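You operate a simulated robot arm through the tools that you are given. There is no shell and no other tool. Be economical: measure what you need, move in short steps, check, and stop when the job is done.

You are at the controls of a simulated two-armed robot. One attempt, no reset.

## Task
Prime the pump of rig 3, then open its grey valve.
Fine: loosen the brass knob, press the black pull knob till water shows at the brass knob, then tighten it.

Only the result counts: the job must be done as asked and must still hold three seconds after the hand-in. Knocking over, shifting, dropping, spilling or breaking anything else fails it.

## Robot
Two 7-joint arms with two-finger parallel grippers on one trunk, on a base that drives. Base frame: it is fixed to the floor where the robot stands at the start and does not move with it; the origin is under the middle of the robot, x ahead of it, y to its left, z up. Units: cm, degrees, N and s.
The left shoulder is at the start at [2, 11.3, 147.2], the right one opposite. With the tool pointing down near the work surface each hand reaches from about 10 to 54 cm from the robot's upright axis, wherever it stands, measured 20 degrees to its own side. Places, roughly: black valve handle of rig three [50, -10, 90]; black valve handle of rig two [0, 120, 90]; blue valve handle of rig three [40, 0, 130]; blue valve handle of rig two [-10, 130, 130]; yellow valve handle of rig three [50, 0, 150]; yellow valve handle of rig two [0, 130, 150]. Payload 1.57 kg a hand.
The TCP of each hand is the grasp point between the finger pads, 3 cm short of the fingertips. In the tool frame z runs along the fingers and y along their closing line. Largest opening 8 cm; finger width 1.7, thickness 1.2; the body of the gripper, 4 by 8.2 cm, starts 8 cm behind the TCP.
Orientation is told as [roll, pitch, yaw] about the base's x, y, z axes, in that order, counted from this pose: with the fingers straight down and closing along the base's y, the tool's x points along the base's -x, its y along +y and its z along -z.

## Interface
- The arms move only by the tool apply_moves. It takes "left_plan", "right_plan" or both (then of equal length, played together; a hand with none holds still); each is a list of rows, each a list of 7 numbers: the shift along the tool's x, y, z in cm, then the turn, a rotation vector about the tool's x, y, z in rad, then the opening in per cent of the stroke, from 0 (shut) to 100 (fully open). In form: [[x, y, z, ax, ay, az, jaw], ...]. A call has 1 to 8 rows; each row shifts and turns the commanded pose from where the row before left it, along the tool's axes as they then stand. A row lasts 0.2 s, in which the tool goes at most 5 cm and 8.6 degrees; a call with a longer step from one row to the next is refused whole, and so is a gripper value outside its range. Where a pose cannot be reached the arm comes as near as it can. A force on the tool above 40 N (or 10 N above the force at the start of the call, whichever is more), or a blocked arm, ends the call early, and 0.2 s more pass. Each finger travels about 4.5 cm/s and halts on what it meets, pressing with about 40 N; the grip force reading is that of the motor and also rises with nothing between the fingers. The clock runs only during rows and for 0.2 s after the last one: add rows that do not move to give the fingers time. The reply holds the time, the measured pose of the TCP, the force on the tool along the base axes, the opening and the grip force, in the units named above and with some noise, with the torque about the TCP (base axes, N m) and any sound that the robot's microphone picked up, and new pictures: "show" is both (left out), scene, wrist or none (wrist: the cameras of the hands that moved).
- Cameras (640 x 400 px; columns grow to the right, rows downward): "scene" is now at [10.3, -0.94, 163.21]; the picture's right is [-0.10, -0.99, 0.00], its down [-0.24, 0.02, -0.97] and it looks along [0.97, -0.10, -0.24] (base axes); focal length 214 px, centre (320, 200). "left" rides on the left gripper at [7.2, 0.7, -12.2] in its tool frame; the picture's right is [-0.09, 1.00, 0.00], its down [-0.84, -0.08, -0.54] and it looks along [-0.54, -0.05, 0.84] (tool axes); focal length 238 px, centre (320, 200). "right" rides on the right gripper at [7.2, -0.7, -12.2] in its tool frame; the picture's right is [0.09, 1.00, 0.00], its down [-0.84, 0.08, -0.54] and it looks along [-0.54, 0.05, 0.84] (tool axes); focal length 238 px, centre (320, 200).
- raise_lower(by): slides the trunk up (or, below 0, down) by that many cm; the arms and the scene camera ride with it, the base frame stays. It gives what a move gives, with no picture.
- drive_base(legs): drives the robot by 1 to 6 legs, each [ahead, left, turn to the left] in cm, cm and degrees, along the robot's own axes; the way and the turn of a leg run together, so that a leg with both is an arc; at most 150 cm and 180 degrees a leg. The arms and the cameras ride along, it lands a little off, and it stops where it bumps. It gives what a move gives, and a new picture of the scene camera.
- head_to(pan, tilt): turns the head with the scene camera to pan (to the left, within 80 degrees either way) and tilt (down, from -29 to 69), counted from straight ahead of the robot. It gives what a move gives, and a new picture of the scene camera.
- probe_pixels(camera, pixels): for up to 12 pixels [column, row] of the newest picture of that camera ("zoom" is the newest enlarged one), the place [x, y, z] in the base frame of the surface seen there, good to about 0.2 cm. No time passes.
- enlarge(camera, box): a new picture of the part [left, top, right, bottom] of that camera's present view, enlarged. No time passes.
- sign_off(): hands the job in; it is judged then, once.

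Keep the steps short. Do not move on a guess: measure, check each grasp and each placing, and mend mistakes. In all there are 80 turns and 260 pictures (those below and enlarged ones count). Leave the grippers open and the arms clear of the work at the hand-in unless told otherwise, and finish with a single line.

The tools are called by a JSON object that holds its "op" and its "data". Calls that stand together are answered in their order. apply_moves: Moves the arms, as the interface text tells. Its arguments: {"type":"object","properties":{"left_plan":{"type":"array"},"right_plan":{"type":"array"},"show":{"type":"string","enum":["both","scene","wrist","none"]}},"required":[]} The other tools are called the same way: raise_lower (by) slides the trunk up or down; drive_base (legs) drives the base; head_to (pan, tilt) turns the head that bears the scene camera; probe_pixels (camera, pixels) gives the place of the surface under pixels of a picture; enlarge (camera, box) takes an enlarged picture of a part of a camera's view; sign_off () hands the job in.

At the start:

```text
time_s: 0.0
left_ee_pos: [27.5, 3.98, 166.48]
left_tcp_rot: [-0.1, -0.1, 0.1]
left_contact_force: [-0.6, 0.5, -0.1]
left_wrist_torque: [0.0, 0.01, 0.0]
left_grip_width: 8.03
left_finger_force: 0.1
right_ee_pos: [29.03, -17.44, 159.97]
right_tcp_rot: [0.0, 0.0, 0.0]
right_contact_force: [-0.4, 0.3, 0.5]
right_wrist_torque: [0.01, 0.02, 0.03]
right_grip_width: 8.01
right_finger_force: 0.1
trunk travel left (down, up): [-52.5, 4.5]
robot x, y, heading: [0.25, -0.19, -0.0]
head pan, tilt: [-5.9, 13.7]
```

scene: 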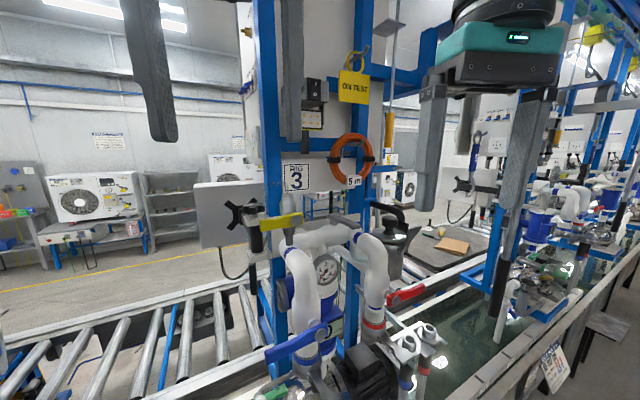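
right: 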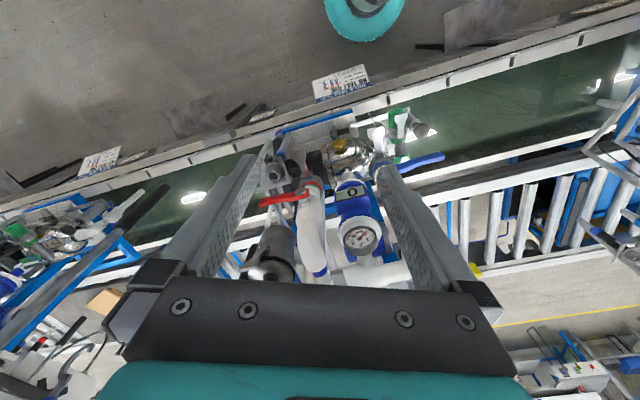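
left: 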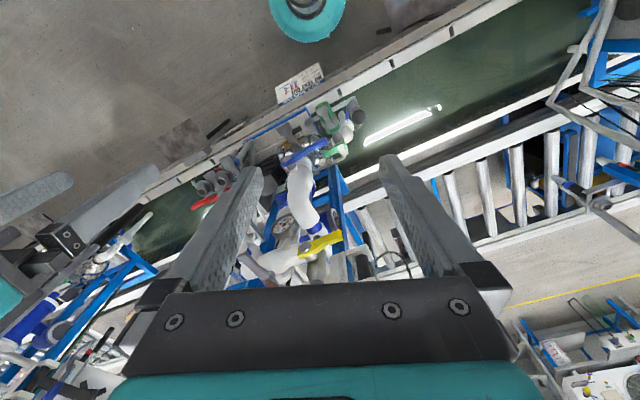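

Rig 3 stands ahead, with blue, red and yellow handles in view. I'll tilt the head down to find the pump, the brass knob, the black pull knob and the grey valve.

{"op": "head_to", "data": {"pan": -5, "tilt": 45}}

{"op": "enlarge", "data": {"camera": "scene", "box": [200, 100, 480, 275]}}

{"op": "enlarge", "data": {"camera": "right", "box": [230, 90, 470, 290]}}

```text
time_s: 1.0
left_ee_pos: [27.43, 3.85, 166.6]
left_tcp_rot: [-0.2, -0.1, 0.1]
left_contact_force: [-0.1, 1.0, 0.2]
left_wrist_torque: [0.01, 0.0, 0.01]
left_grip_width: 7.99
left_finger_force: 0.1
right_ee_pos: [29.12, -17.4, 160.13]
right_tcp_rot: [0.0, 0.0, 0.0]
right_contact_force: [-0.4, 0.6, -0.4]
right_wrist_torque: [-0.02, -0.02, -0.01]
right_grip_width: 8.01
right_finger_force: 0.2
trunk travel left (down, up): [-52.5, 4.5]
robot x, y, heading: [-0.08, 0.02, 0.1]
head pan, tilt: [-5.0, 45.0]
```

scene: 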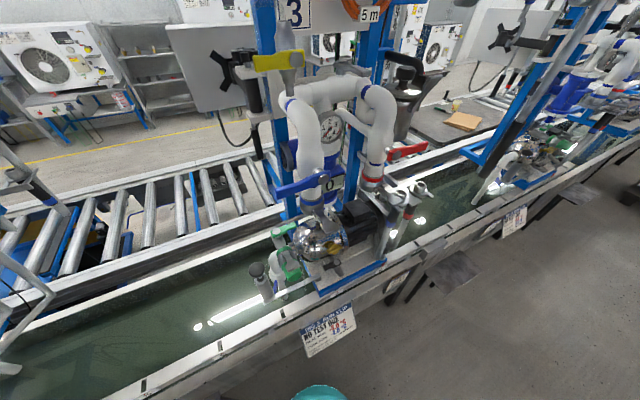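

```text
2.29 times, centred on (340, 188) of scene
```

zoom: 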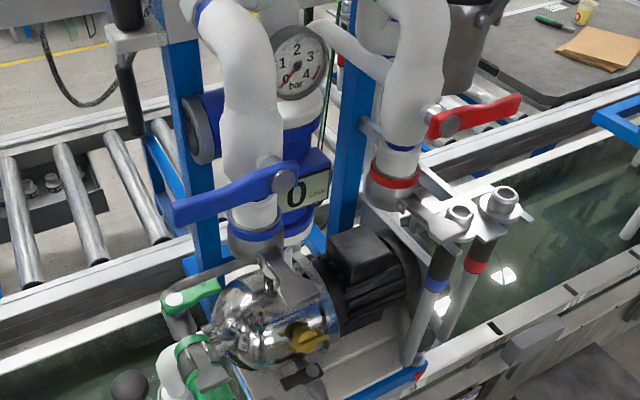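

```text
2.00 times, centred on (350, 190) of right
```

zoom: 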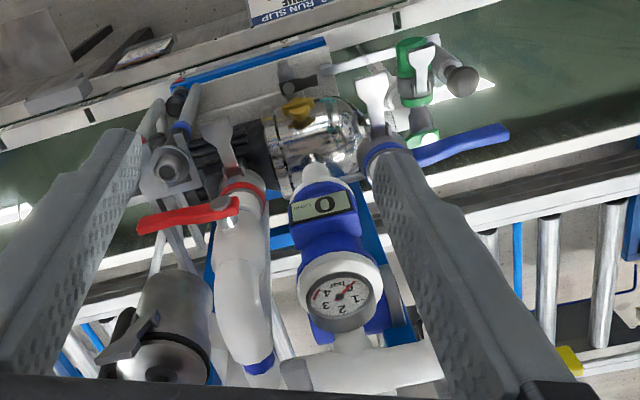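

The brass knob on the pump is at about (333,243) in the scene picture. I'll enlarge the pump area and its surroundings to find the black pull knob and the grey valve.

{"op": "enlarge", "data": {"camera": "scene", "box": [236, 205, 396, 305]}}

{"op": "enlarge", "data": {"camera": "left", "box": [190, 90, 390, 215]}}

{"op": "enlarge", "data": {"camera": "scene", "box": [200, 30, 440, 180]}}

```text
4.00 times, centred on (316, 255) of scene
```

zoom: 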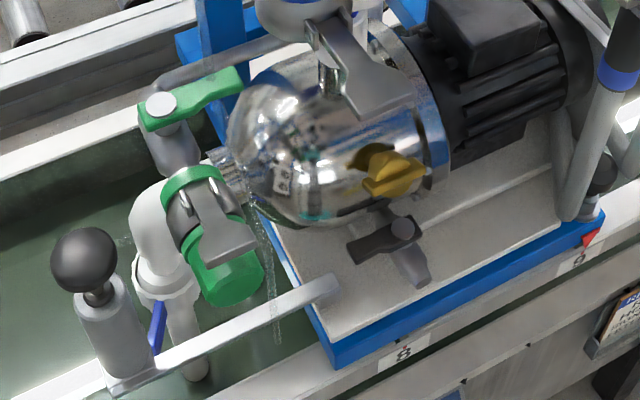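

```text
3.20 times, centred on (290, 152) of left
```

zoom: 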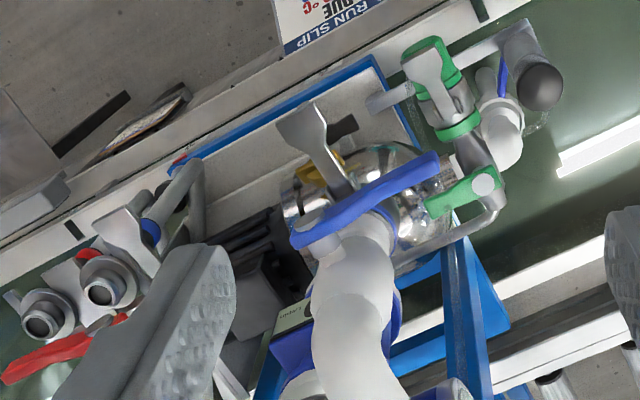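

```text
2.67 times, centred on (320, 105) of scene
```

zoom: 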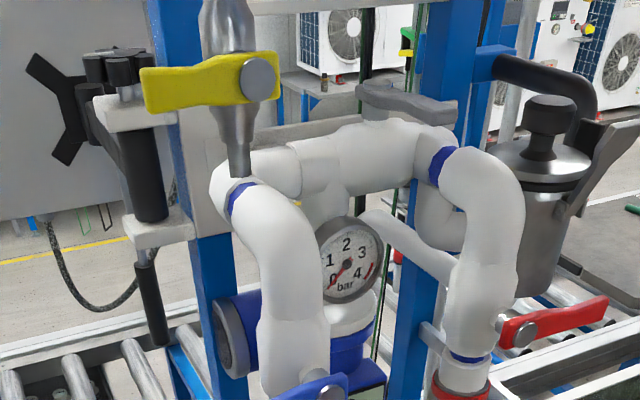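

I take the black ball on the grey cylinder (hand primer) at zoom (85,260) as the pull knob. The brass wing knob is at (395,175). The grey lever on the upper cross pipe is at about (355,68) in the scene picture. I'll measure them.

{"op": "probe_pixels", "data": {"camera": "scene", "pixels": [[257, 268], [264, 283], [330, 245], [337, 249], [339, 246], [328, 240], [340, 63], [355, 66], [369, 71], [335, 265], [297, 248], [317, 280]]}}

{"op": "enlarge", "data": {"camera": "scene", "box": [310, 232, 358, 262]}}

{"op": "enlarge", "data": {"camera": "right", "box": [310, 90, 470, 190]}}

```text
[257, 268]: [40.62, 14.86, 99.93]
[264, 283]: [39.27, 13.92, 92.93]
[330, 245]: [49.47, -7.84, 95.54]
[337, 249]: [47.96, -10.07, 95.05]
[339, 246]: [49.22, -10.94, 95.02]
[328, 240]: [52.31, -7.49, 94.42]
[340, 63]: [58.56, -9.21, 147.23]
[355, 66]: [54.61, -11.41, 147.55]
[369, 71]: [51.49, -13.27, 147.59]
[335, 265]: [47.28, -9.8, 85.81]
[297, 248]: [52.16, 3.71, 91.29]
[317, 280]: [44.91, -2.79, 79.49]
```

```text
13.33 times, centred on (334, 247) of scene
```

zoom: 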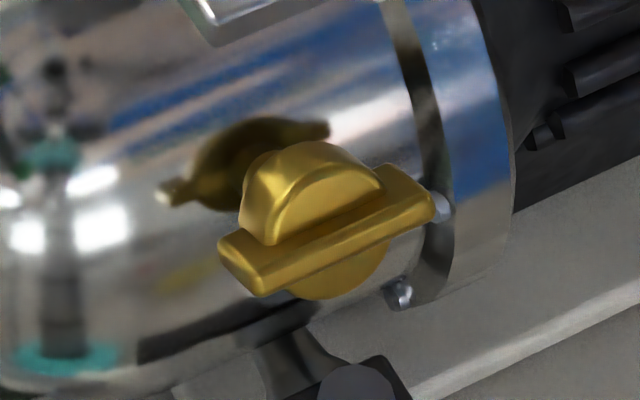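

```text
4.00 times, centred on (390, 140) of right
```

zoom: 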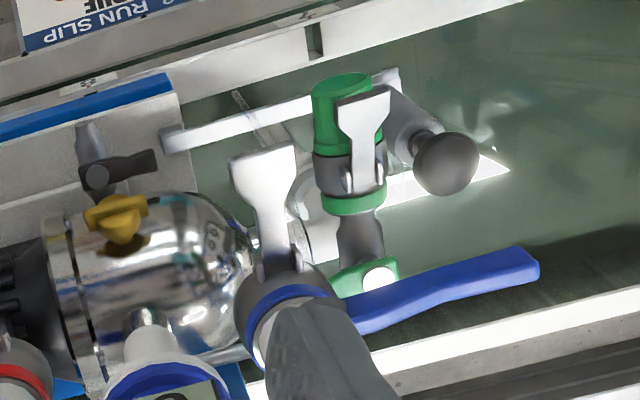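

Now I'll measure the brass knob's faces closely to find its axis.

{"op": "enlarge", "data": {"camera": "scene", "box": [310, 232, 358, 262]}}

{"op": "probe_pixels", "data": {"camera": "zoom", "pixels": [[245, 265], [425, 205], [335, 225], [335, 240], [300, 160], [340, 150], [310, 195], [340, 280], [275, 200], [370, 190], [360, 95], [130, 260]]}}

```text
13.33 times, centred on (334, 247) of scene
```

zoom: 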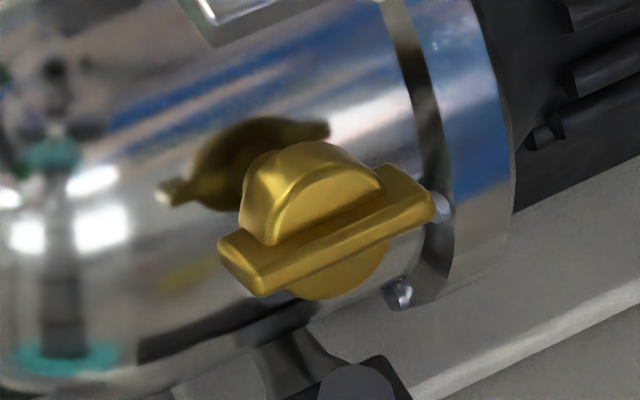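

```text
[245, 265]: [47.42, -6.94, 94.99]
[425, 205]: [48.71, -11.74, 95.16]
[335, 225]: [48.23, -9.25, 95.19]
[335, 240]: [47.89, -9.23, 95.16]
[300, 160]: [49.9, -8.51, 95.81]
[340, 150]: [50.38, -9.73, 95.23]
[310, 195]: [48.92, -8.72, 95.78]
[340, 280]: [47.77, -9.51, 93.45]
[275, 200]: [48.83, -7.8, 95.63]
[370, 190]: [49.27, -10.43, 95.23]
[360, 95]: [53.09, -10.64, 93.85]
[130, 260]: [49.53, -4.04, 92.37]
```

The bar of the brass knob is about 5 cm long. I need the rig's yaw and the pump axis, so I'll probe the base plate edge, the pump barrel, and the grey lever from a tilted-up view.

{"op": "probe_pixels", "data": {"camera": "scene", "pixels": [[322, 293], [384, 263], [350, 276], [345, 210], [372, 209], [334, 222], [285, 258], [277, 244], [246, 300], [270, 300], [310, 290], [420, 190]]}}

{"op": "head_to", "data": {"pan": -12, "tilt": 22}}

{"op": "enlarge", "data": {"camera": "scene", "box": [240, 130, 400, 230]}}

```text
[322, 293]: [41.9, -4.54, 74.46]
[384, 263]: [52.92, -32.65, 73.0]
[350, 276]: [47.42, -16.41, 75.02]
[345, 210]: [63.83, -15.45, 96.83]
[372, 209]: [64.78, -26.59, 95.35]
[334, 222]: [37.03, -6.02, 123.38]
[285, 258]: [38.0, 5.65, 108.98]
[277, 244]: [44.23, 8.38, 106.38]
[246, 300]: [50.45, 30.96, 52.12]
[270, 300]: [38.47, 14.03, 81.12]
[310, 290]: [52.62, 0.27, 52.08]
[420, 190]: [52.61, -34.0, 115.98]
```

```text
time_s: 1.8
left_ee_pos: [27.34, 3.93, 166.5]
left_tcp_rot: [-0.1, -0.2, 0.1]
left_contact_force: [0.5, 0.4, 0.2]
left_wrist_torque: [-0.01, -0.01, 0.03]
left_grip_width: 7.99
left_finger_force: 0.1
right_ee_pos: [29.14, -17.48, 160.13]
right_tcp_rot: [0.0, 0.0, 0.0]
right_contact_force: [-0.6, -0.4, -0.2]
right_wrist_torque: [0.0, 0.01, -0.03]
right_grip_width: 7.97
right_finger_force: 0.1
trunk travel left (down, up): [-52.5, 4.5]
robot x, y, heading: [-0.03, -0.1, 0.0]
head pan, tilt: [-12.0, 22.0]
```

scene: 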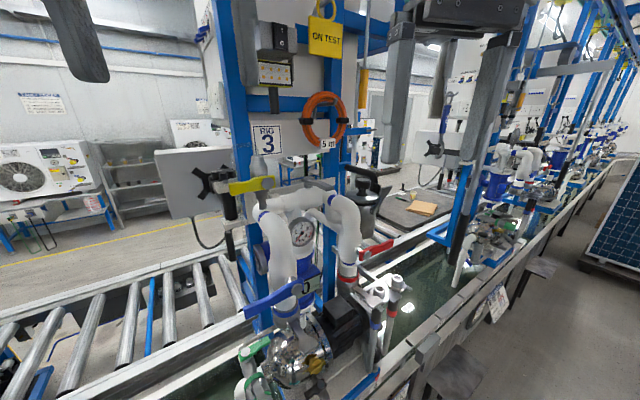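

```text
4.00 times, centred on (320, 180) of scene
```

zoom: 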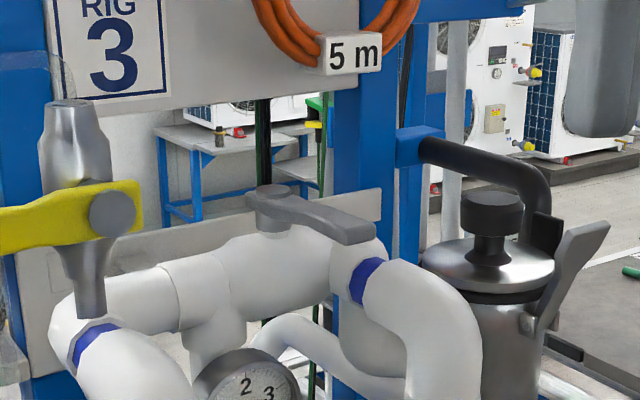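

Rig yaw is about −21° (plate edge direction about (0.37,−0.93)). The grey lever has its pivot at about (58,−9.5,147) and its free end at about (51.5,−13.3), across the pipe, so it is closed. The air in front of the rig is clear at the hands' x, so I'll lower the trunk.

{"op": "raise_lower", "data": {"by": -25}}

{"op": "head_to", "data": {"pan": -5, "tilt": 40}}

{"op": "enlarge", "data": {"camera": "right", "box": [160, 0, 480, 200]}}

```text
time_s: 4.4
left_ee_pos: [27.49, 3.91, 141.37]
left_tcp_rot: [-0.1, -0.1, 0.1]
left_contact_force: [0.1, 0.4, 0.1]
left_wrist_torque: [0.01, 0.04, 0.0]
left_grip_width: 7.96
left_finger_force: 0.1
right_ee_pos: [28.95, -17.53, 135.22]
right_tcp_rot: [0.0, 0.2, 0.0]
right_contact_force: [0.3, -0.1, -0.3]
right_wrist_torque: [0.02, 0.06, 0.01]
right_grip_width: 7.97
right_finger_force: 0.0
trunk travel left (down, up): [-27.5, 29.5]
robot x, y, heading: [-0.21, -0.1, 0.3]
head pan, tilt: [-12.0, 22.0]
```

```text
time_s: 5.2
left_ee_pos: [27.6, 3.87, 141.46]
left_tcp_rot: [0.0, -0.1, 0.2]
left_contact_force: [-0.1, -0.7, 0.0]
left_wrist_torque: [-0.03, 0.0, 0.01]
left_grip_width: 7.98
left_finger_force: 0.1
right_ee_pos: [28.98, -17.53, 135.13]
right_tcp_rot: [0.1, -0.1, -0.1]
right_contact_force: [0.2, -0.2, 0.6]
right_wrist_torque: [0.04, 0.03, 0.01]
right_grip_width: 8.0
right_finger_force: 0.0
trunk travel left (down, up): [-27.5, 29.5]
robot x, y, heading: [0.34, -0.14, -0.1]
head pan, tilt: [-5.0, 40.0]
```

scene: 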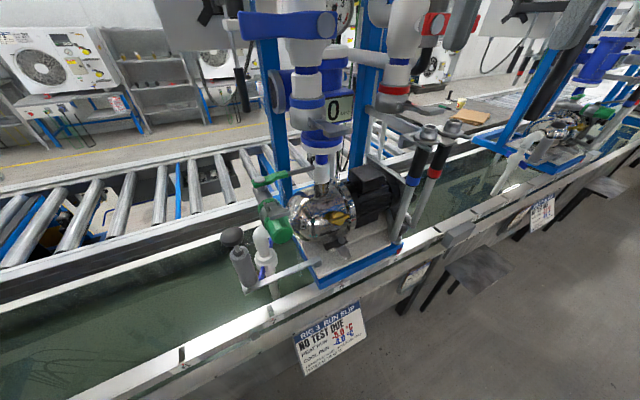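

```text
2.00 times, centred on (320, 100) of right
```

zoom: 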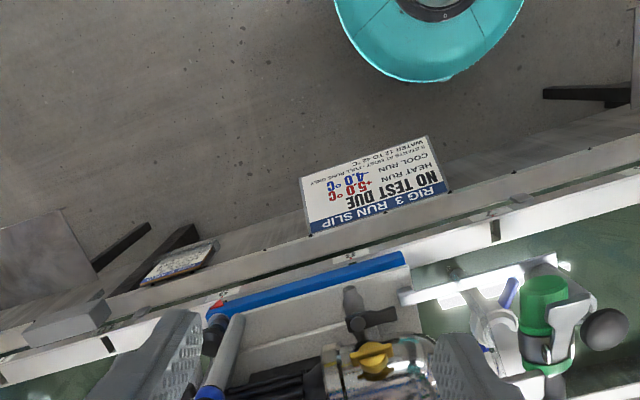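

Better view. I'll enlarge the pump area again.

{"op": "enlarge", "data": {"camera": "scene", "box": [216, 160, 376, 260]}}

{"op": "probe_pixels", "data": {"camera": "zoom", "pixels": [[492, 236], [512, 240], [465, 248], [488, 212], [495, 262], [62, 300], [80, 340], [410, 60], [262, 190], [420, 150], [470, 160], [520, 300]]}}

{"op": "enlarge", "data": {"camera": "scene", "box": [320, 204, 368, 234]}}

```text
4.00 times, centred on (296, 210) of scene
```

zoom: 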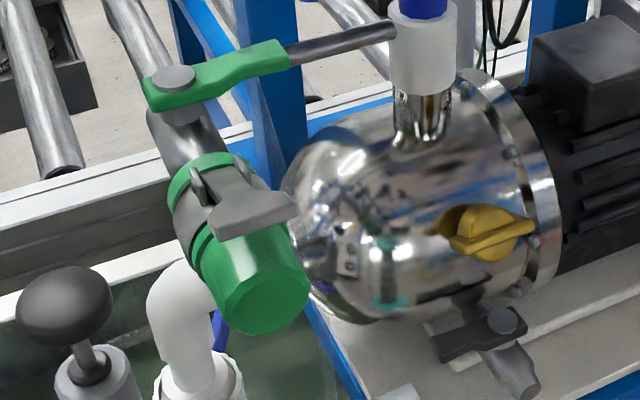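

```text
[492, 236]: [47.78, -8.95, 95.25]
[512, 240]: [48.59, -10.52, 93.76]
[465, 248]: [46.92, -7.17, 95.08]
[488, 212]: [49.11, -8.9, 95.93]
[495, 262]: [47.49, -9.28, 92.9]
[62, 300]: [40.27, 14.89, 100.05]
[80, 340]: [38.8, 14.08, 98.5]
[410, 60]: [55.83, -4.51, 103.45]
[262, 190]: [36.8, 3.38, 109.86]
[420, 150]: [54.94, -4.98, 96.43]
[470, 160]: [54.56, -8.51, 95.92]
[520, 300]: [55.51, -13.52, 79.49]
```

```text
13.33 times, centred on (344, 219) of scene
```

zoom: 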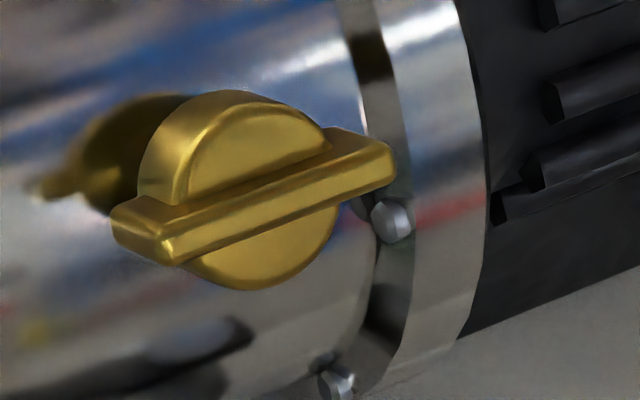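

I can see the face disc above and below the bar clearly. I'll probe points on the face and the bar.

{"op": "probe_pixels", "data": {"camera": "zoom", "pixels": [[210, 170], [250, 125], [290, 145], [240, 165], [240, 272], [290, 255], [320, 225], [150, 235], [380, 170], [265, 200], [155, 160], [190, 110]]}}

```text
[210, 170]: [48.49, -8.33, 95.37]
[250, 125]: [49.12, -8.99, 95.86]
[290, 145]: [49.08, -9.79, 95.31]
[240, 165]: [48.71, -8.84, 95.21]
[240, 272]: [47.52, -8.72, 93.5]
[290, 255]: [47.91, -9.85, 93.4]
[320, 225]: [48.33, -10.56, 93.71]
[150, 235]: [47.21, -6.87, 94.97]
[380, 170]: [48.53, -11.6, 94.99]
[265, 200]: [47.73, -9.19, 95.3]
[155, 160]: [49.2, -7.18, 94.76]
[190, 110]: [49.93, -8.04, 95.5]
```

The knob face normal comes out at about (−0.81,−0.30,0.51), meaning 31° up and in line with the rig's yaw. The face centre is at about (48.3,−9.0,94.7), with the bar lying level and standing 0.8 cm proud. I'll bring the right hand forward and down while pitching it to that axis.

{"op": "apply_moves", "data": {"right_plan": [[-1.29, 0, 3.57, 0, -0.147, 0, 100], [-0.75, 0, 3.72, 0, -0.147, 0, 100], [-0.2, 0, 3.79, 0, -0.147, 0, 100], [0.36, 0, 3.78, 0, -0.147, 0, 100], [0.91, 0, 3.69, 0, -0.147, 0, 100], [1.44, 0, 3.51, 0, -0.147, 0, 100], [1.93, 0, 3.27, 0, -0.147, 0, 100], [0, 0, 0, -0.102, 0, -0.061, 100]], "show": "both"}}

```text
time_s: 7.0
left_ee_pos: [27.43, 3.89, 141.45]
left_tcp_rot: [-0.1, -0.1, 0.1]
left_contact_force: [0.5, 0.4, 0.2]
left_wrist_torque: [0.01, -0.02, 0.04]
left_grip_width: 8.02
left_finger_force: 0.2
right_ee_pos: [42.75, -17.25, 111.11]
right_tcp_rot: [0.1, -59.0, 6.8]
right_contact_force: [0.1, 0.1, -0.4]
right_wrist_torque: [0.0, 0.0, 0.01]
right_grip_width: 7.99
right_finger_force: 0.0
right hand out of reach, approached as far as the arm can: row 5, 6, 7
trunk travel left (down, up): [-27.5, 29.5]
robot x, y, heading: [0.05, -0.18, -0.1]
head pan, tilt: [-5.0, 40.0]
```

scene: 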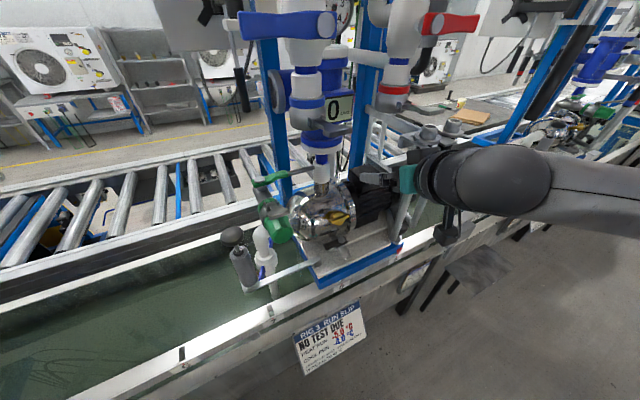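
right: 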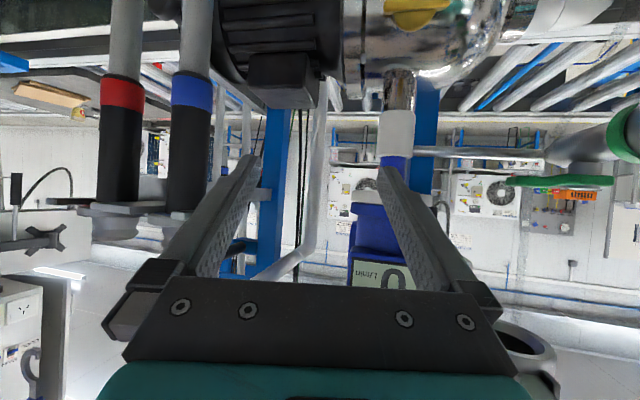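

The reach stopped short because the wrist is too close to the body. I'll back the base 10 cm to give the arm room, keeping the hands clear.

{"op": "drive_base", "data": {"legs": [[-10, 0, 0]]}}

```text
time_s: 8.2
left_ee_pos: [17.37, 3.88, 141.46]
left_tcp_rot: [0.0, -0.2, 0.1]
left_contact_force: [-0.8, 0.2, 0.1]
left_wrist_torque: [-0.05, -0.07, 0.02]
left_grip_width: 7.98
left_finger_force: 0.1
right_ee_pos: [32.79, -17.22, 111.39]
right_tcp_rot: [0.1, -59.0, 6.8]
right_contact_force: [0.0, 0.7, 0.0]
right_wrist_torque: [0.01, 0.02, 0.01]
right_grip_width: 8.0
right_finger_force: 0.0
trunk travel left (down, up): [-27.5, 29.5]
robot x, y, heading: [-10.3, 0.11, 0.3]
head pan, tilt: [-5.0, 40.0]
```

scene: 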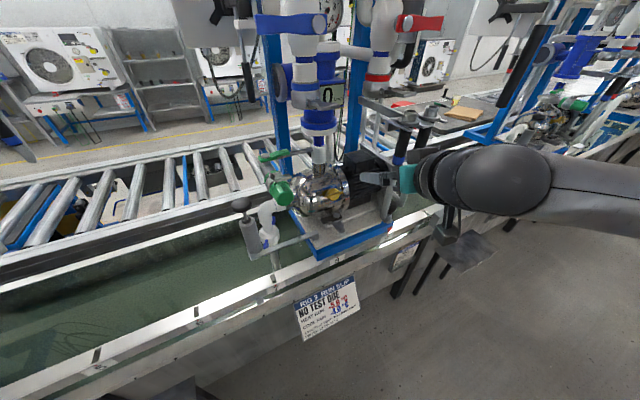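

There's room now. I'll move to a standoff about 10 cm in front of the knob on its axis, finish the yaw and start rolling the hand.

{"op": "apply_moves", "data": {"right_plan": [[1.45, 1.05, 3.13, 0, 0, 0, 100], [1.45, 1.05, 3.13, 0, 0, 0, 100], [1.45, 1.05, 3.13, 0, 0, 0, 100], [1.43, 1.05, 3.13, 0, 0, 0, 100], [0, 0, 0, -0.102, 0, -0.061, 100], [0, 0, 0, -0.102, 0, -0.061, 100], [0, 0, 0, 0, 0, 0.143, 100], [0, 0, 0, 0, 0, 0.143, 100]], "show": "wrist"}}

{"op": "apply_moves", "data": {"right_plan": [[0, 0, 0, 0, 0, 0.143, 100], [0, 0, 0, 0, 0, 0.143, 100], [0, 0, 0, 0, 0, 0.143, 100], [0, 0, 0, 0, 0, 0.143, 100], [0, 0, 0, 0, 0, 0.143, 100], [0, 0, 0, 0, 0, 0.143, 100], [0, 0, 0, 0, 0, 0.143, 100], [0, 0, 0, 0, 0, 0.143, 100]], "show": "both"}}

```text
time_s: 10.0
left_ee_pos: [17.43, 4.01, 141.39]
left_tcp_rot: [-0.1, 0.0, 0.1]
left_contact_force: [-0.7, 0.0, 0.0]
left_wrist_torque: [-0.01, -0.02, -0.03]
left_grip_width: 8.0
left_finger_force: 0.0
right_ee_pos: [39.73, -14.52, 101.9]
right_tcp_rot: [25.2, -55.3, -9.4]
right_contact_force: [-0.7, 0.5, -0.1]
right_wrist_torque: [0.0, -0.02, 0.04]
right_grip_width: 8.02
right_finger_force: 0.1
right hand out of reach, approached as far as the arm can: row 3, 4
trunk travel left (down, up): [-27.5, 29.5]
robot x, y, heading: [-10.27, -0.16, -0.2]
head pan, tilt: [-5.0, 40.0]
```

right: 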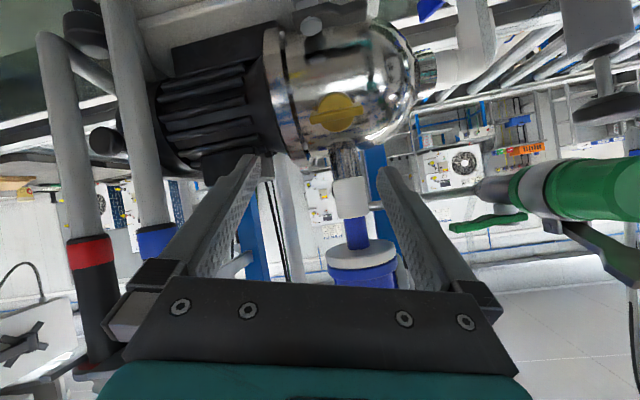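

```text
time_s: 11.8
left_ee_pos: [17.44, 3.94, 141.42]
left_tcp_rot: [-0.1, -0.1, 0.1]
left_contact_force: [-0.3, -0.2, 0.5]
left_wrist_torque: [0.0, -0.01, 0.05]
left_grip_width: 7.97
left_finger_force: 0.0
right_ee_pos: [39.72, -14.77, 102.0]
right_tcp_rot: [58.7, -6.7, -65.3]
right_contact_force: [-0.4, 0.5, -0.7]
right_wrist_torque: [-0.02, 0.0, 0.0]
right_grip_width: 8.01
right_finger_force: 0.1
trunk travel left (down, up): [-27.5, 29.5]
robot x, y, heading: [-9.89, -0.07, -0.1]
head pan, tilt: [-5.0, 40.0]
```

scene: 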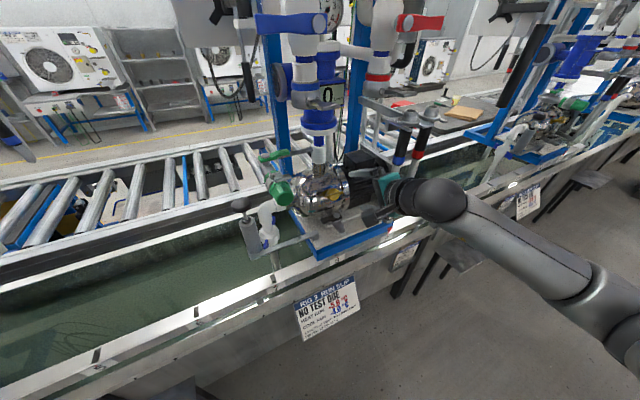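
right: 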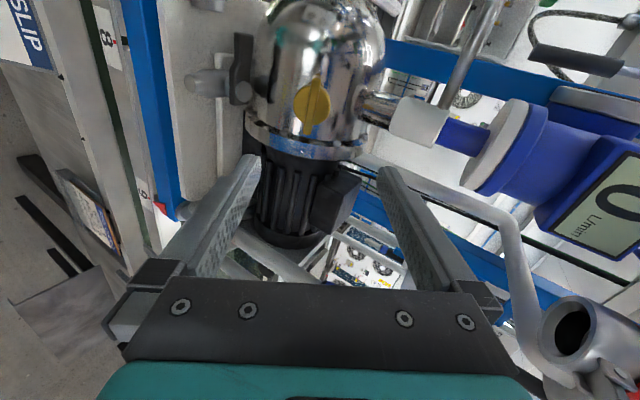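

The hand is aligned with the knob axis, and the bar appears at (312,100) in the right picture. I'll measure it from this close view.

{"op": "enlarge", "data": {"camera": "right", "box": [264, 70, 360, 130]}}

{"op": "probe_pixels", "data": {"camera": "right", "pixels": [[312, 100], [317, 80], [307, 119], [300, 102], [325, 100], [320, 112], [302, 92]]}}

```text
6.67 times, centred on (312, 100) of right
```

zoom: 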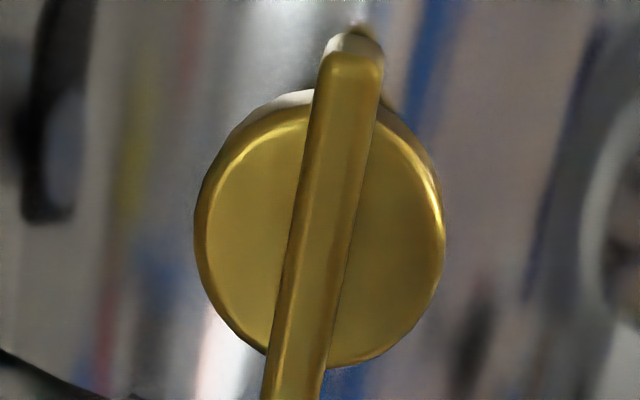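

```text
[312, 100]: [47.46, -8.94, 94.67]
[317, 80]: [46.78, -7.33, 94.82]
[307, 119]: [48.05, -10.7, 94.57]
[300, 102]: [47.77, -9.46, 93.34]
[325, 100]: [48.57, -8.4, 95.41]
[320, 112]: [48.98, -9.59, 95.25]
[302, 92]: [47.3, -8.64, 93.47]
```

The bar's front centre is (47.46,−8.94,94.67), and its direction needs about +11° of roll. I'll roll, centre up, half-close the jaws and come in part way.

{"op": "apply_moves", "data": {"right_plan": [[0, 0, 0, 0, 0, 0.095, 50], [0, 0, 0, 0, 0, 0.095, 50], [1.32, -0.82, 0, 0, 0, 0, 50], [1.32, -0.82, 0, 0, 0, 0, 50], [0, 0, 2.5, 0, 0, 0, 50], [0, 0, 2.5, 0, 0, 0, 50], [0, 0, 0, 0, 0, 0, 50]], "show": "both"}}

{"op": "probe_pixels", "data": {"camera": "right", "pixels": [[320, 120], [320, 140], [320, 100]]}}

```text
time_s: 13.4
left_ee_pos: [17.44, 3.91, 141.59]
left_tcp_rot: [-0.2, -0.2, 0.1]
left_contact_force: [-0.7, 0.3, 0.2]
left_wrist_torque: [-0.01, -0.01, 0.02]
left_grip_width: 8.0
left_finger_force: 0.0
right_ee_pos: [41.88, -10.77, 98.05]
right_tcp_rot: [58.9, 2.4, -70.9]
right_contact_force: [0.5, -0.1, -1.0]
right_wrist_torque: [0.02, -0.03, 0.0]
right_grip_width: 4.03
right_finger_force: 0.0
trunk travel left (down, up): [-27.5, 29.5]
robot x, y, heading: [-10.16, 0.11, 0.1]
head pan, tilt: [-5.0, 40.0]
```

scene: 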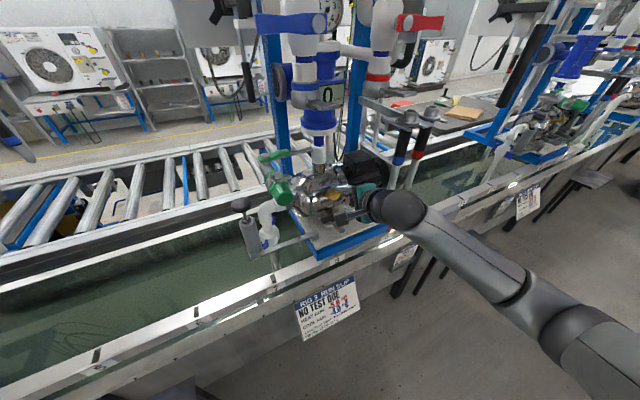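
right: 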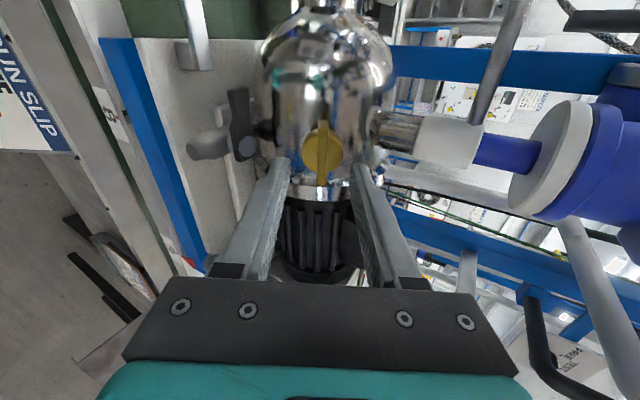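

```text
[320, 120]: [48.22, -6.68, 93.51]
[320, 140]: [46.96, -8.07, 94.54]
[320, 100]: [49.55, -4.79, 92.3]
```

The bar now stands upright between the fingers, centred at column ~322. I'll advance 4.4 cm so the tips straddle the bar, then close.

{"op": "apply_moves", "data": {"right_plan": [[-0.25, 0.14, 2.2, 0, 0, 0, 50], [0, 0, 1.5, 0, 0, 0, 50], [0, 0, 0.7, 0, 0, 0, 50], [0, 0, 0, 0, 0, 0, 0], [0, 0, 0, 0, 0, 0, 0], [0, 0, 0, 0, 0, 0, 0]], "show": "both"}}

{"op": "enlarge", "data": {"camera": "right", "box": [256, 110, 384, 190]}}

```text
time_s: 14.8
left_ee_pos: [17.44, 3.92, 141.51]
left_tcp_rot: [0.0, -0.1, 0.0]
left_contact_force: [-0.7, 0.1, -0.2]
left_wrist_torque: [-0.02, -0.04, 0.02]
left_grip_width: 8.0
left_finger_force: 0.1
right_ee_pos: [45.54, -9.74, 96.15]
right_tcp_rot: [59.0, 2.5, -70.9]
right_contact_force: [2.3, 0.3, 1.4]
right_wrist_torque: [-0.18, -0.29, 0.2]
right_grip_width: 0.99
right_finger_force: 23.3
trunk travel left (down, up): [-27.5, 29.5]
robot x, y, heading: [-10.47, 0.27, 0.2]
head pan, tilt: [-5.0, 40.0]
```

scene: 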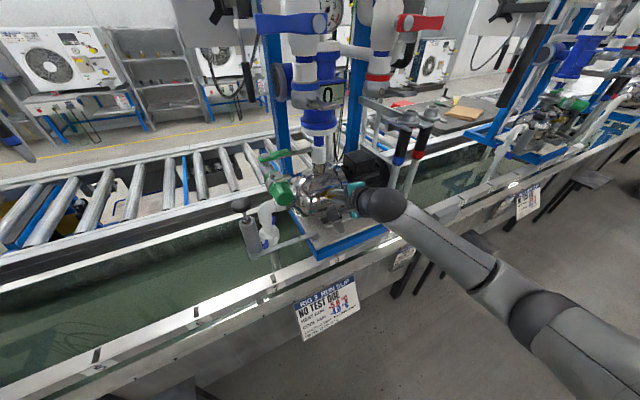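
right: 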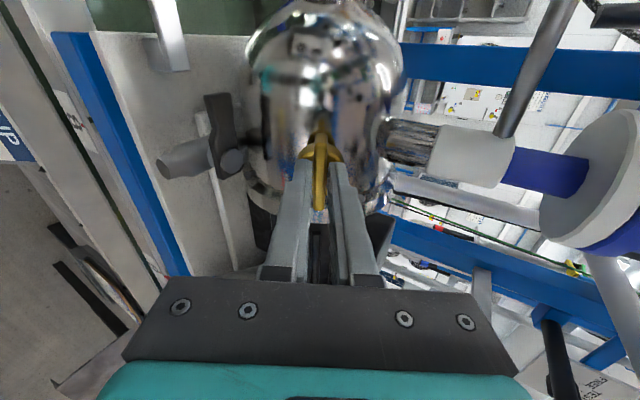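

```text
5.00 times, centred on (320, 150) of right
```

zoom: 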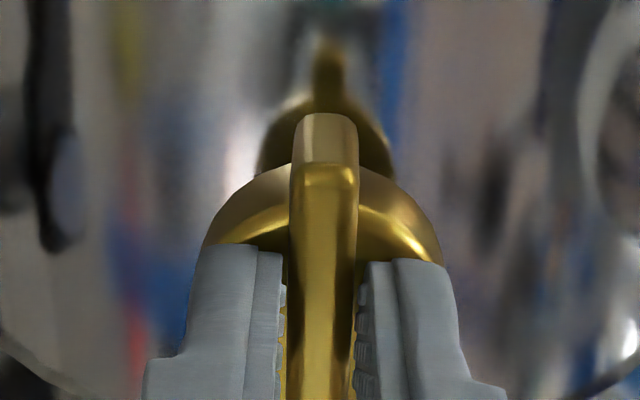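

The bar is gripped, with the jaws at 0.99 cm and 23 N. I'll turn counter-clockwise (negative about tool z), about 30° first.

{"op": "apply_moves", "data": {"right_plan": [[0, 0, 0, 0, 0, -0.12, 0], [0, 0, 0, 0, 0, -0.12, 0], [0, 0, 0, 0, 0, -0.12, 0], [0, 0, 0, 0, 0, -0.12, 0], [0, 0, 0, 0, 0, 0, 0]], "show": "wrist"}}

{"op": "enlarge", "data": {"camera": "right", "box": [256, 110, 384, 190]}}

```text
time_s: 16.0
left_ee_pos: [17.34, 3.95, 141.54]
left_tcp_rot: [-0.1, -0.1, 0.2]
left_contact_force: [0.2, 0.0, -0.6]
left_wrist_torque: [0.01, 0.02, 0.0]
left_grip_width: 7.98
left_finger_force: 0.0
right_ee_pos: [45.68, -9.9, 95.88]
right_tcp_rot: [56.3, -21.0, -56.0]
right_contact_force: [-4.1, -1.3, -2.8]
right_wrist_torque: [-0.13, -0.35, -0.33]
right_grip_width: 0.9
right_finger_force: 27.2
trunk travel left (down, up): [-27.5, 29.5]
robot x, y, heading: [-10.2, -0.31, 0.0]
head pan, tilt: [-5.0, 40.0]
```

right: 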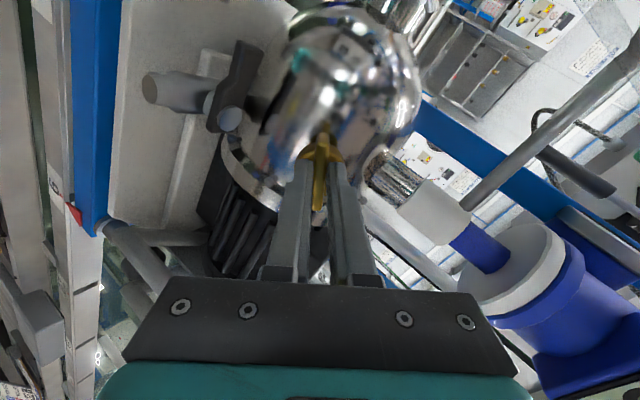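

```text
5.00 times, centred on (320, 150) of right
```

zoom: 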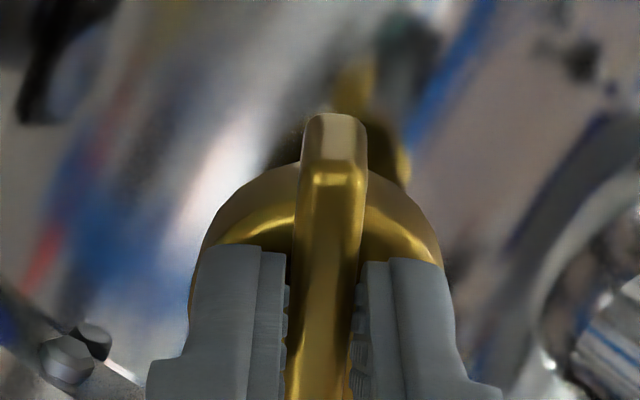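

The knob turned with the hand. I'll turn on by about 55°.

{"op": "apply_moves", "data": {"right_plan": [[0, 0, 0, 0, 0, -0.12, 0], [0, 0, 0, 0, 0, -0.12, 0], [0, 0, 0, 0, 0, -0.12, 0], [0, 0, 0, 0, 0, -0.12, 0], [0, 0, 0, 0, 0, -0.12, 0], [0, 0, 0, 0, 0, -0.12, 0], [0, 0, 0, 0, 0, -0.12, 0], [0, 0, 0, 0, 0, -0.12, 0]], "show": "wrist"}}

{"op": "enlarge", "data": {"camera": "right", "box": [256, 110, 384, 190]}}

```text
time_s: 17.8
left_ee_pos: [17.52, 3.75, 141.42]
left_tcp_rot: [0.0, -0.2, 0.1]
left_contact_force: [0.0, 0.0, -0.4]
left_wrist_torque: [0.0, 0.01, 0.0]
left_grip_width: 8.01
left_finger_force: 0.0
right_ee_pos: [45.69, -10.12, 95.65]
right_tcp_rot: [15.9, -57.2, 1.4]
right_contact_force: [-7.4, -15.3, -14.0]
right_wrist_torque: [-0.11, 0.14, -0.19]
right_grip_width: 0.9
right_finger_force: 27.5
trunk travel left (down, up): [-27.5, 29.5]
robot x, y, heading: [-9.94, -0.06, 0.0]
head pan, tilt: [-5.0, 40.0]
```

right: 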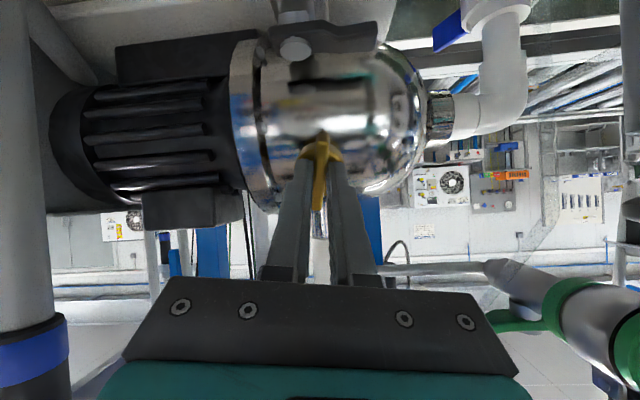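

```text
5.00 times, centred on (320, 150) of right
```

zoom: 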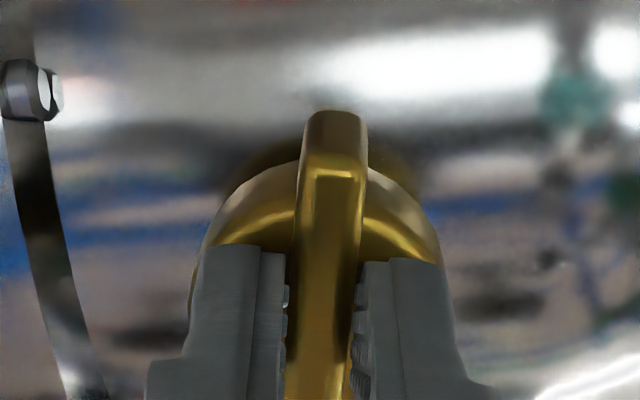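

The knob has turned about 82° in total. I'll open the fingers and back straight off 7 cm so the brass knob stays visible while I prime.

{"op": "apply_moves", "data": {"right_plan": [[0, 0, 0, 0, 0, 0, 50], [0, 0, 0, 0, 0, 0, 50], [0, 0, 0, 0, 0, 0, 50], [0, 0, -2, 0, 0, 0, 50], [0, 0, -2.5, 0, 0, 0, 50], [0, 0, -2.5, 0, 0, 0, 50]], "show": "wrist"}}

{"op": "head_to", "data": {"pan": 8, "tilt": 35}}

{"op": "enlarge", "data": {"camera": "right", "box": [240, 80, 400, 180]}}

```text
time_s: 19.2
left_ee_pos: [17.39, 3.86, 141.48]
left_tcp_rot: [-0.1, -0.1, 0.0]
left_contact_force: [-0.4, 0.3, 0.6]
left_wrist_torque: [0.01, 0.01, 0.01]
left_grip_width: 8.01
left_finger_force: 0.2
right_ee_pos: [40.12, -11.92, 99.48]
right_tcp_rot: [16.6, -57.4, 1.0]
right_contact_force: [0.6, -0.1, -0.2]
right_wrist_torque: [-0.01, 0.01, -0.04]
right_grip_width: 3.99
right_finger_force: 0.1
trunk travel left (down, up): [-27.5, 29.5]
robot x, y, heading: [-9.85, -0.08, -0.1]
head pan, tilt: [-5.0, 40.0]
```

right: 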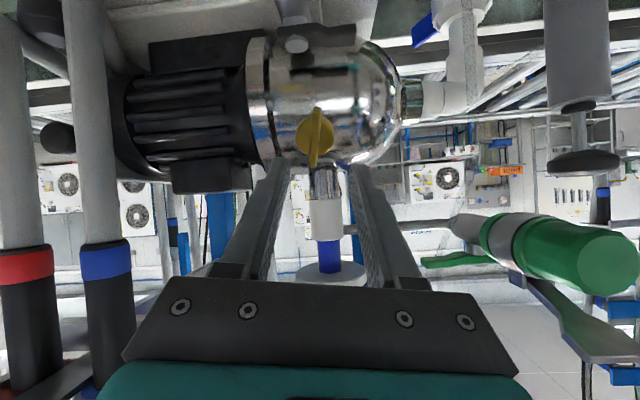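

```text
time_s: 19.9
left_ee_pos: [17.36, 3.99, 141.4]
left_tcp_rot: [-0.1, -0.2, 0.1]
left_contact_force: [-0.1, 0.5, -0.9]
left_wrist_torque: [0.0, 0.0, 0.02]
left_grip_width: 8.01
left_finger_force: 0.0
right_ee_pos: [40.19, -11.74, 99.58]
right_tcp_rot: [16.6, -57.5, 1.1]
right_contact_force: [0.4, -0.9, 0.7]
right_wrist_torque: [0.03, 0.01, 0.01]
right_grip_width: 3.98
right_finger_force: 0.0
trunk travel left (down, up): [-27.5, 29.5]
robot x, y, heading: [-9.84, -0.08, 0.2]
head pan, tilt: [8.0, 35.0]
```

scene: 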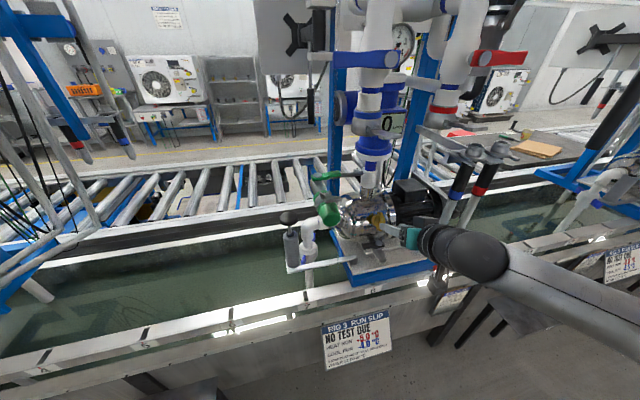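

```text
4.00 times, centred on (320, 130) of right
```

zoom: 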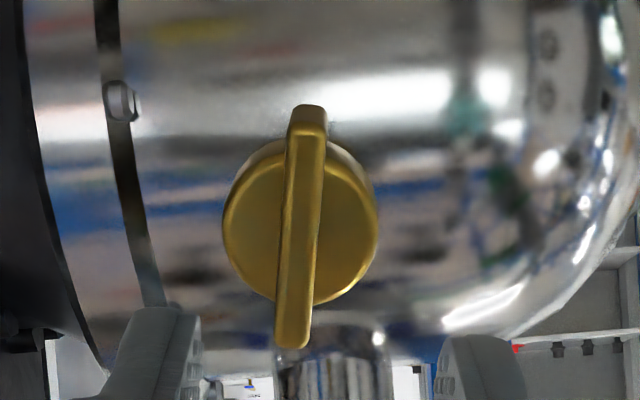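

The knob is loosened by about 85°. Next I'll look at the primer's ball knob, which is at (289,218) in the scene picture.

{"op": "enlarge", "data": {"camera": "scene", "box": [260, 195, 356, 255]}}

{"op": "probe_pixels", "data": {"camera": "scene", "pixels": [[289, 213], [289, 217], [284, 217], [294, 217], [291, 232], [288, 240], [296, 236], [292, 266], [329, 213], [326, 200]]}}

```text
6.67 times, centred on (308, 225) of scene
```

zoom: 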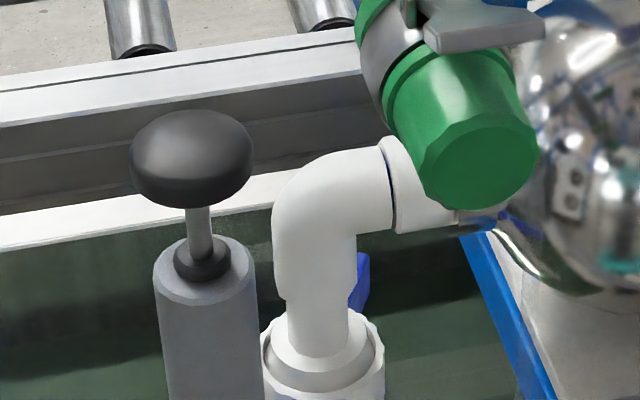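

```text
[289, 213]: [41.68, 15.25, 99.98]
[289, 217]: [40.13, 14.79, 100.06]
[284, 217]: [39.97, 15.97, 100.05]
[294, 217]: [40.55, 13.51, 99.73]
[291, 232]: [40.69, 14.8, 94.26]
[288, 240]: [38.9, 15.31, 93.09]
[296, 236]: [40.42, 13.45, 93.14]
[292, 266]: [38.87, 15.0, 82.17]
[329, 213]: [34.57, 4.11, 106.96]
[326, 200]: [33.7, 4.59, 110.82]
```

The mushroom knob's top is at z≈100.1, centred at about (40.7,14.8), with about 3 cm of rod above the collar. I'll check the blue lever tip and coupling paddles so the left hand's path is safe.

{"op": "probe_pixels", "data": {"camera": "scene", "pixels": [[338, 58], [365, 58], [395, 58], [345, 184], [320, 205], [310, 90], [316, 40], [345, 205]]}}

```text
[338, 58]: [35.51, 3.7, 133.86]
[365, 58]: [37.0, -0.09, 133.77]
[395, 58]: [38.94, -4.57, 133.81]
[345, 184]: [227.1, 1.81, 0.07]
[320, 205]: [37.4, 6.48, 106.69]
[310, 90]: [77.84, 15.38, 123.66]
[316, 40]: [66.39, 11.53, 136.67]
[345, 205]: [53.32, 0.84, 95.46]
```

The blue lever tip is at (35.5,~4.5,134), so a path at y≈14.8 clears it. I'll move the left hand sideways, then forward, with jaws shut.

{"op": "apply_moves", "data": {"left_plan": [[0, 3.63, 0, 0, 0, 0, 0], [0, 3.63, 0, 0, 0, 0, 0], [0, 3.63, 0, 0, 0, 0, 0], [-4.66, 0, 0, 0, 0, 0, 0], [-4.66, 0, 0, 0, 0, 0, 0], [-4.66, 0, 0, 0, 0, 0, 0], [-4.66, 0, 0, 0, 0, 0, 0], [-4.66, 0, 0, 0, 0, 0, 0]], "show": "both"}}

```text
time_s: 21.7
left_ee_pos: [34.15, 14.61, 136.89]
left_tcp_rot: [-0.2, -0.2, 0.0]
left_contact_force: [-0.3, -0.3, -1.0]
left_wrist_torque: [0.0, 0.01, 0.01]
left_grip_width: 0.0
left_finger_force: 21.2
left hand out of reach, approached as far as the arm can: row 6, 7, 8
right_ee_pos: [40.1, -11.73, 99.63]
right_tcp_rot: [16.6, -57.4, 1.0]
right_contact_force: [-0.1, 0.6, -1.0]
right_wrist_torque: [-0.03, -0.01, 0.01]
right_grip_width: 4.0
right_finger_force: 0.0
trunk travel left (down, up): [-27.5, 29.5]
robot x, y, heading: [-9.85, -0.19, 0.1]
head pan, tilt: [8.0, 35.0]
```

scene: 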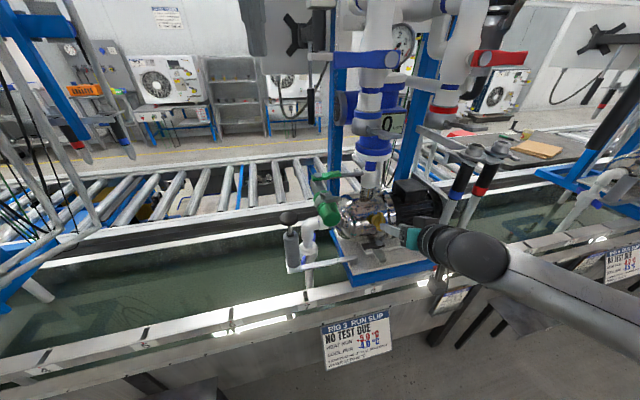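
left: 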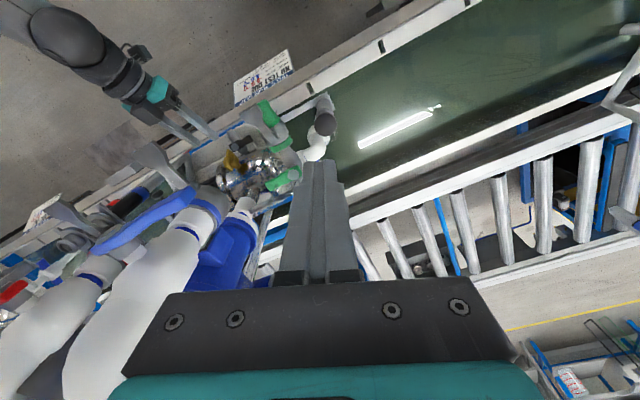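

High up, the reach is short, so the hand sits at (34.2,14.6,136.9). I'll go down and see where it settles.

{"op": "apply_moves", "data": {"left_plan": [[0, 0, 4.4, 0, 0, 0, 0], [0, 0, 4.4, 0, 0, 0, 0], [0, 0, 4.4, 0, 0, 0, 0], [0, 0, 4.4, 0, 0, 0, 0], [0, 0, 4.4, 0, 0, 0, 0]], "show": "none"}}

```text
time_s: 22.9
left_ee_pos: [33.94, 14.9, 115.1]
left_tcp_rot: [-0.3, -0.2, 0.1]
left_contact_force: [1.1, -0.2, 0.7]
left_wrist_torque: [-0.01, 0.0, -0.01]
left_grip_width: 0.0
left_finger_force: 21.3
right_ee_pos: [40.24, -11.77, 99.57]
right_tcp_rot: [16.6, -57.4, 1.1]
right_contact_force: [0.2, 0.5, 0.7]
right_wrist_torque: [0.0, 0.0, 0.02]
right_grip_width: 4.0
right_finger_force: 0.0
trunk travel left (down, up): [-27.5, 29.5]
robot x, y, heading: [-9.69, 0.21, 0.1]
head pan, tilt: [8.0, 35.0]
```

The hand is now at (33.9,14.9,115.1). I'll go forward to over the knob and down to z≈106.

{"op": "apply_moves", "data": {"left_plan": [[-2.3, 0, 2.5, 0, 0, 0, 0], [-2.3, 0, 2.5, 0, 0, 0, 0], [-2.2, 0, 2.5, 0, 0, 0, 0], [0, 0, 0, 0, 0, 0, 0]], "show": "both"}}

{"op": "enlarge", "data": {"camera": "scene", "box": [240, 155, 400, 255]}}

```text
time_s: 23.9
left_ee_pos: [40.54, 14.67, 107.51]
left_tcp_rot: [-0.1, -0.1, 0.2]
left_contact_force: [-0.3, 0.1, 0.3]
left_wrist_torque: [0.0, 0.0, -0.04]
left_grip_width: 0.0
left_finger_force: 21.2
right_ee_pos: [40.15, -11.78, 99.53]
right_tcp_rot: [16.6, -57.5, 1.1]
right_contact_force: [0.0, 0.3, 0.1]
right_wrist_torque: [-0.02, 0.01, 0.01]
right_grip_width: 4.0
right_finger_force: 0.1
trunk travel left (down, up): [-27.5, 29.5]
robot x, y, heading: [-9.95, -0.09, 0.0]
head pan, tilt: [8.0, 35.0]
```

scene: 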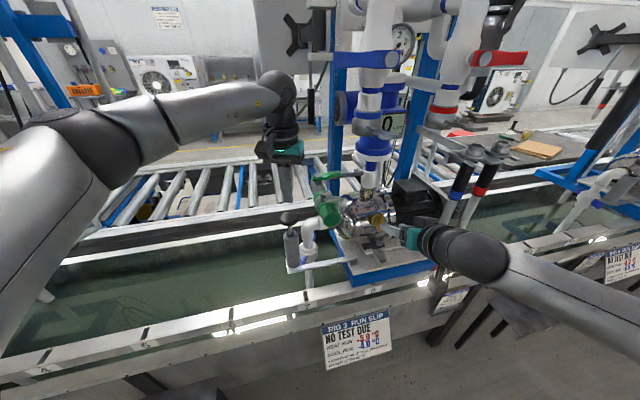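
left: 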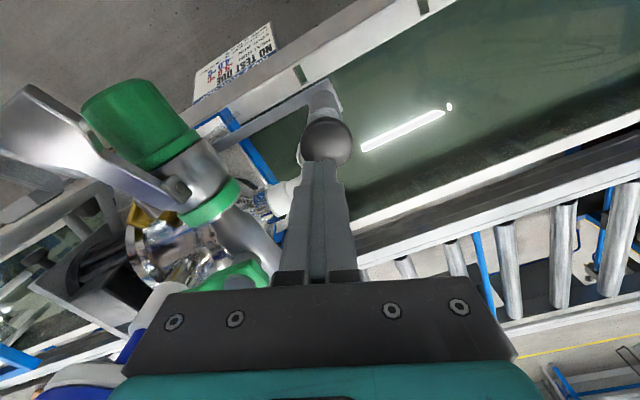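

```text
4.00 times, centred on (320, 205) of scene
```

zoom: 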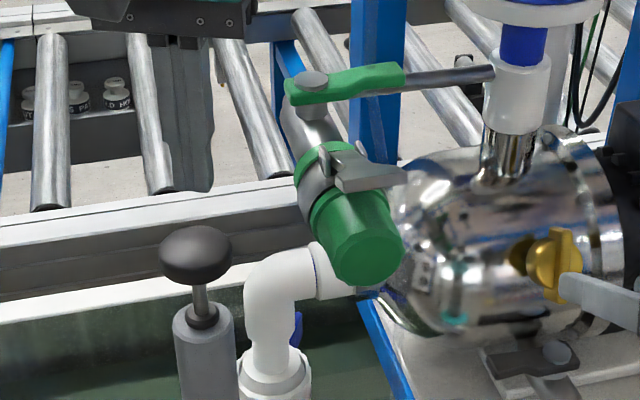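

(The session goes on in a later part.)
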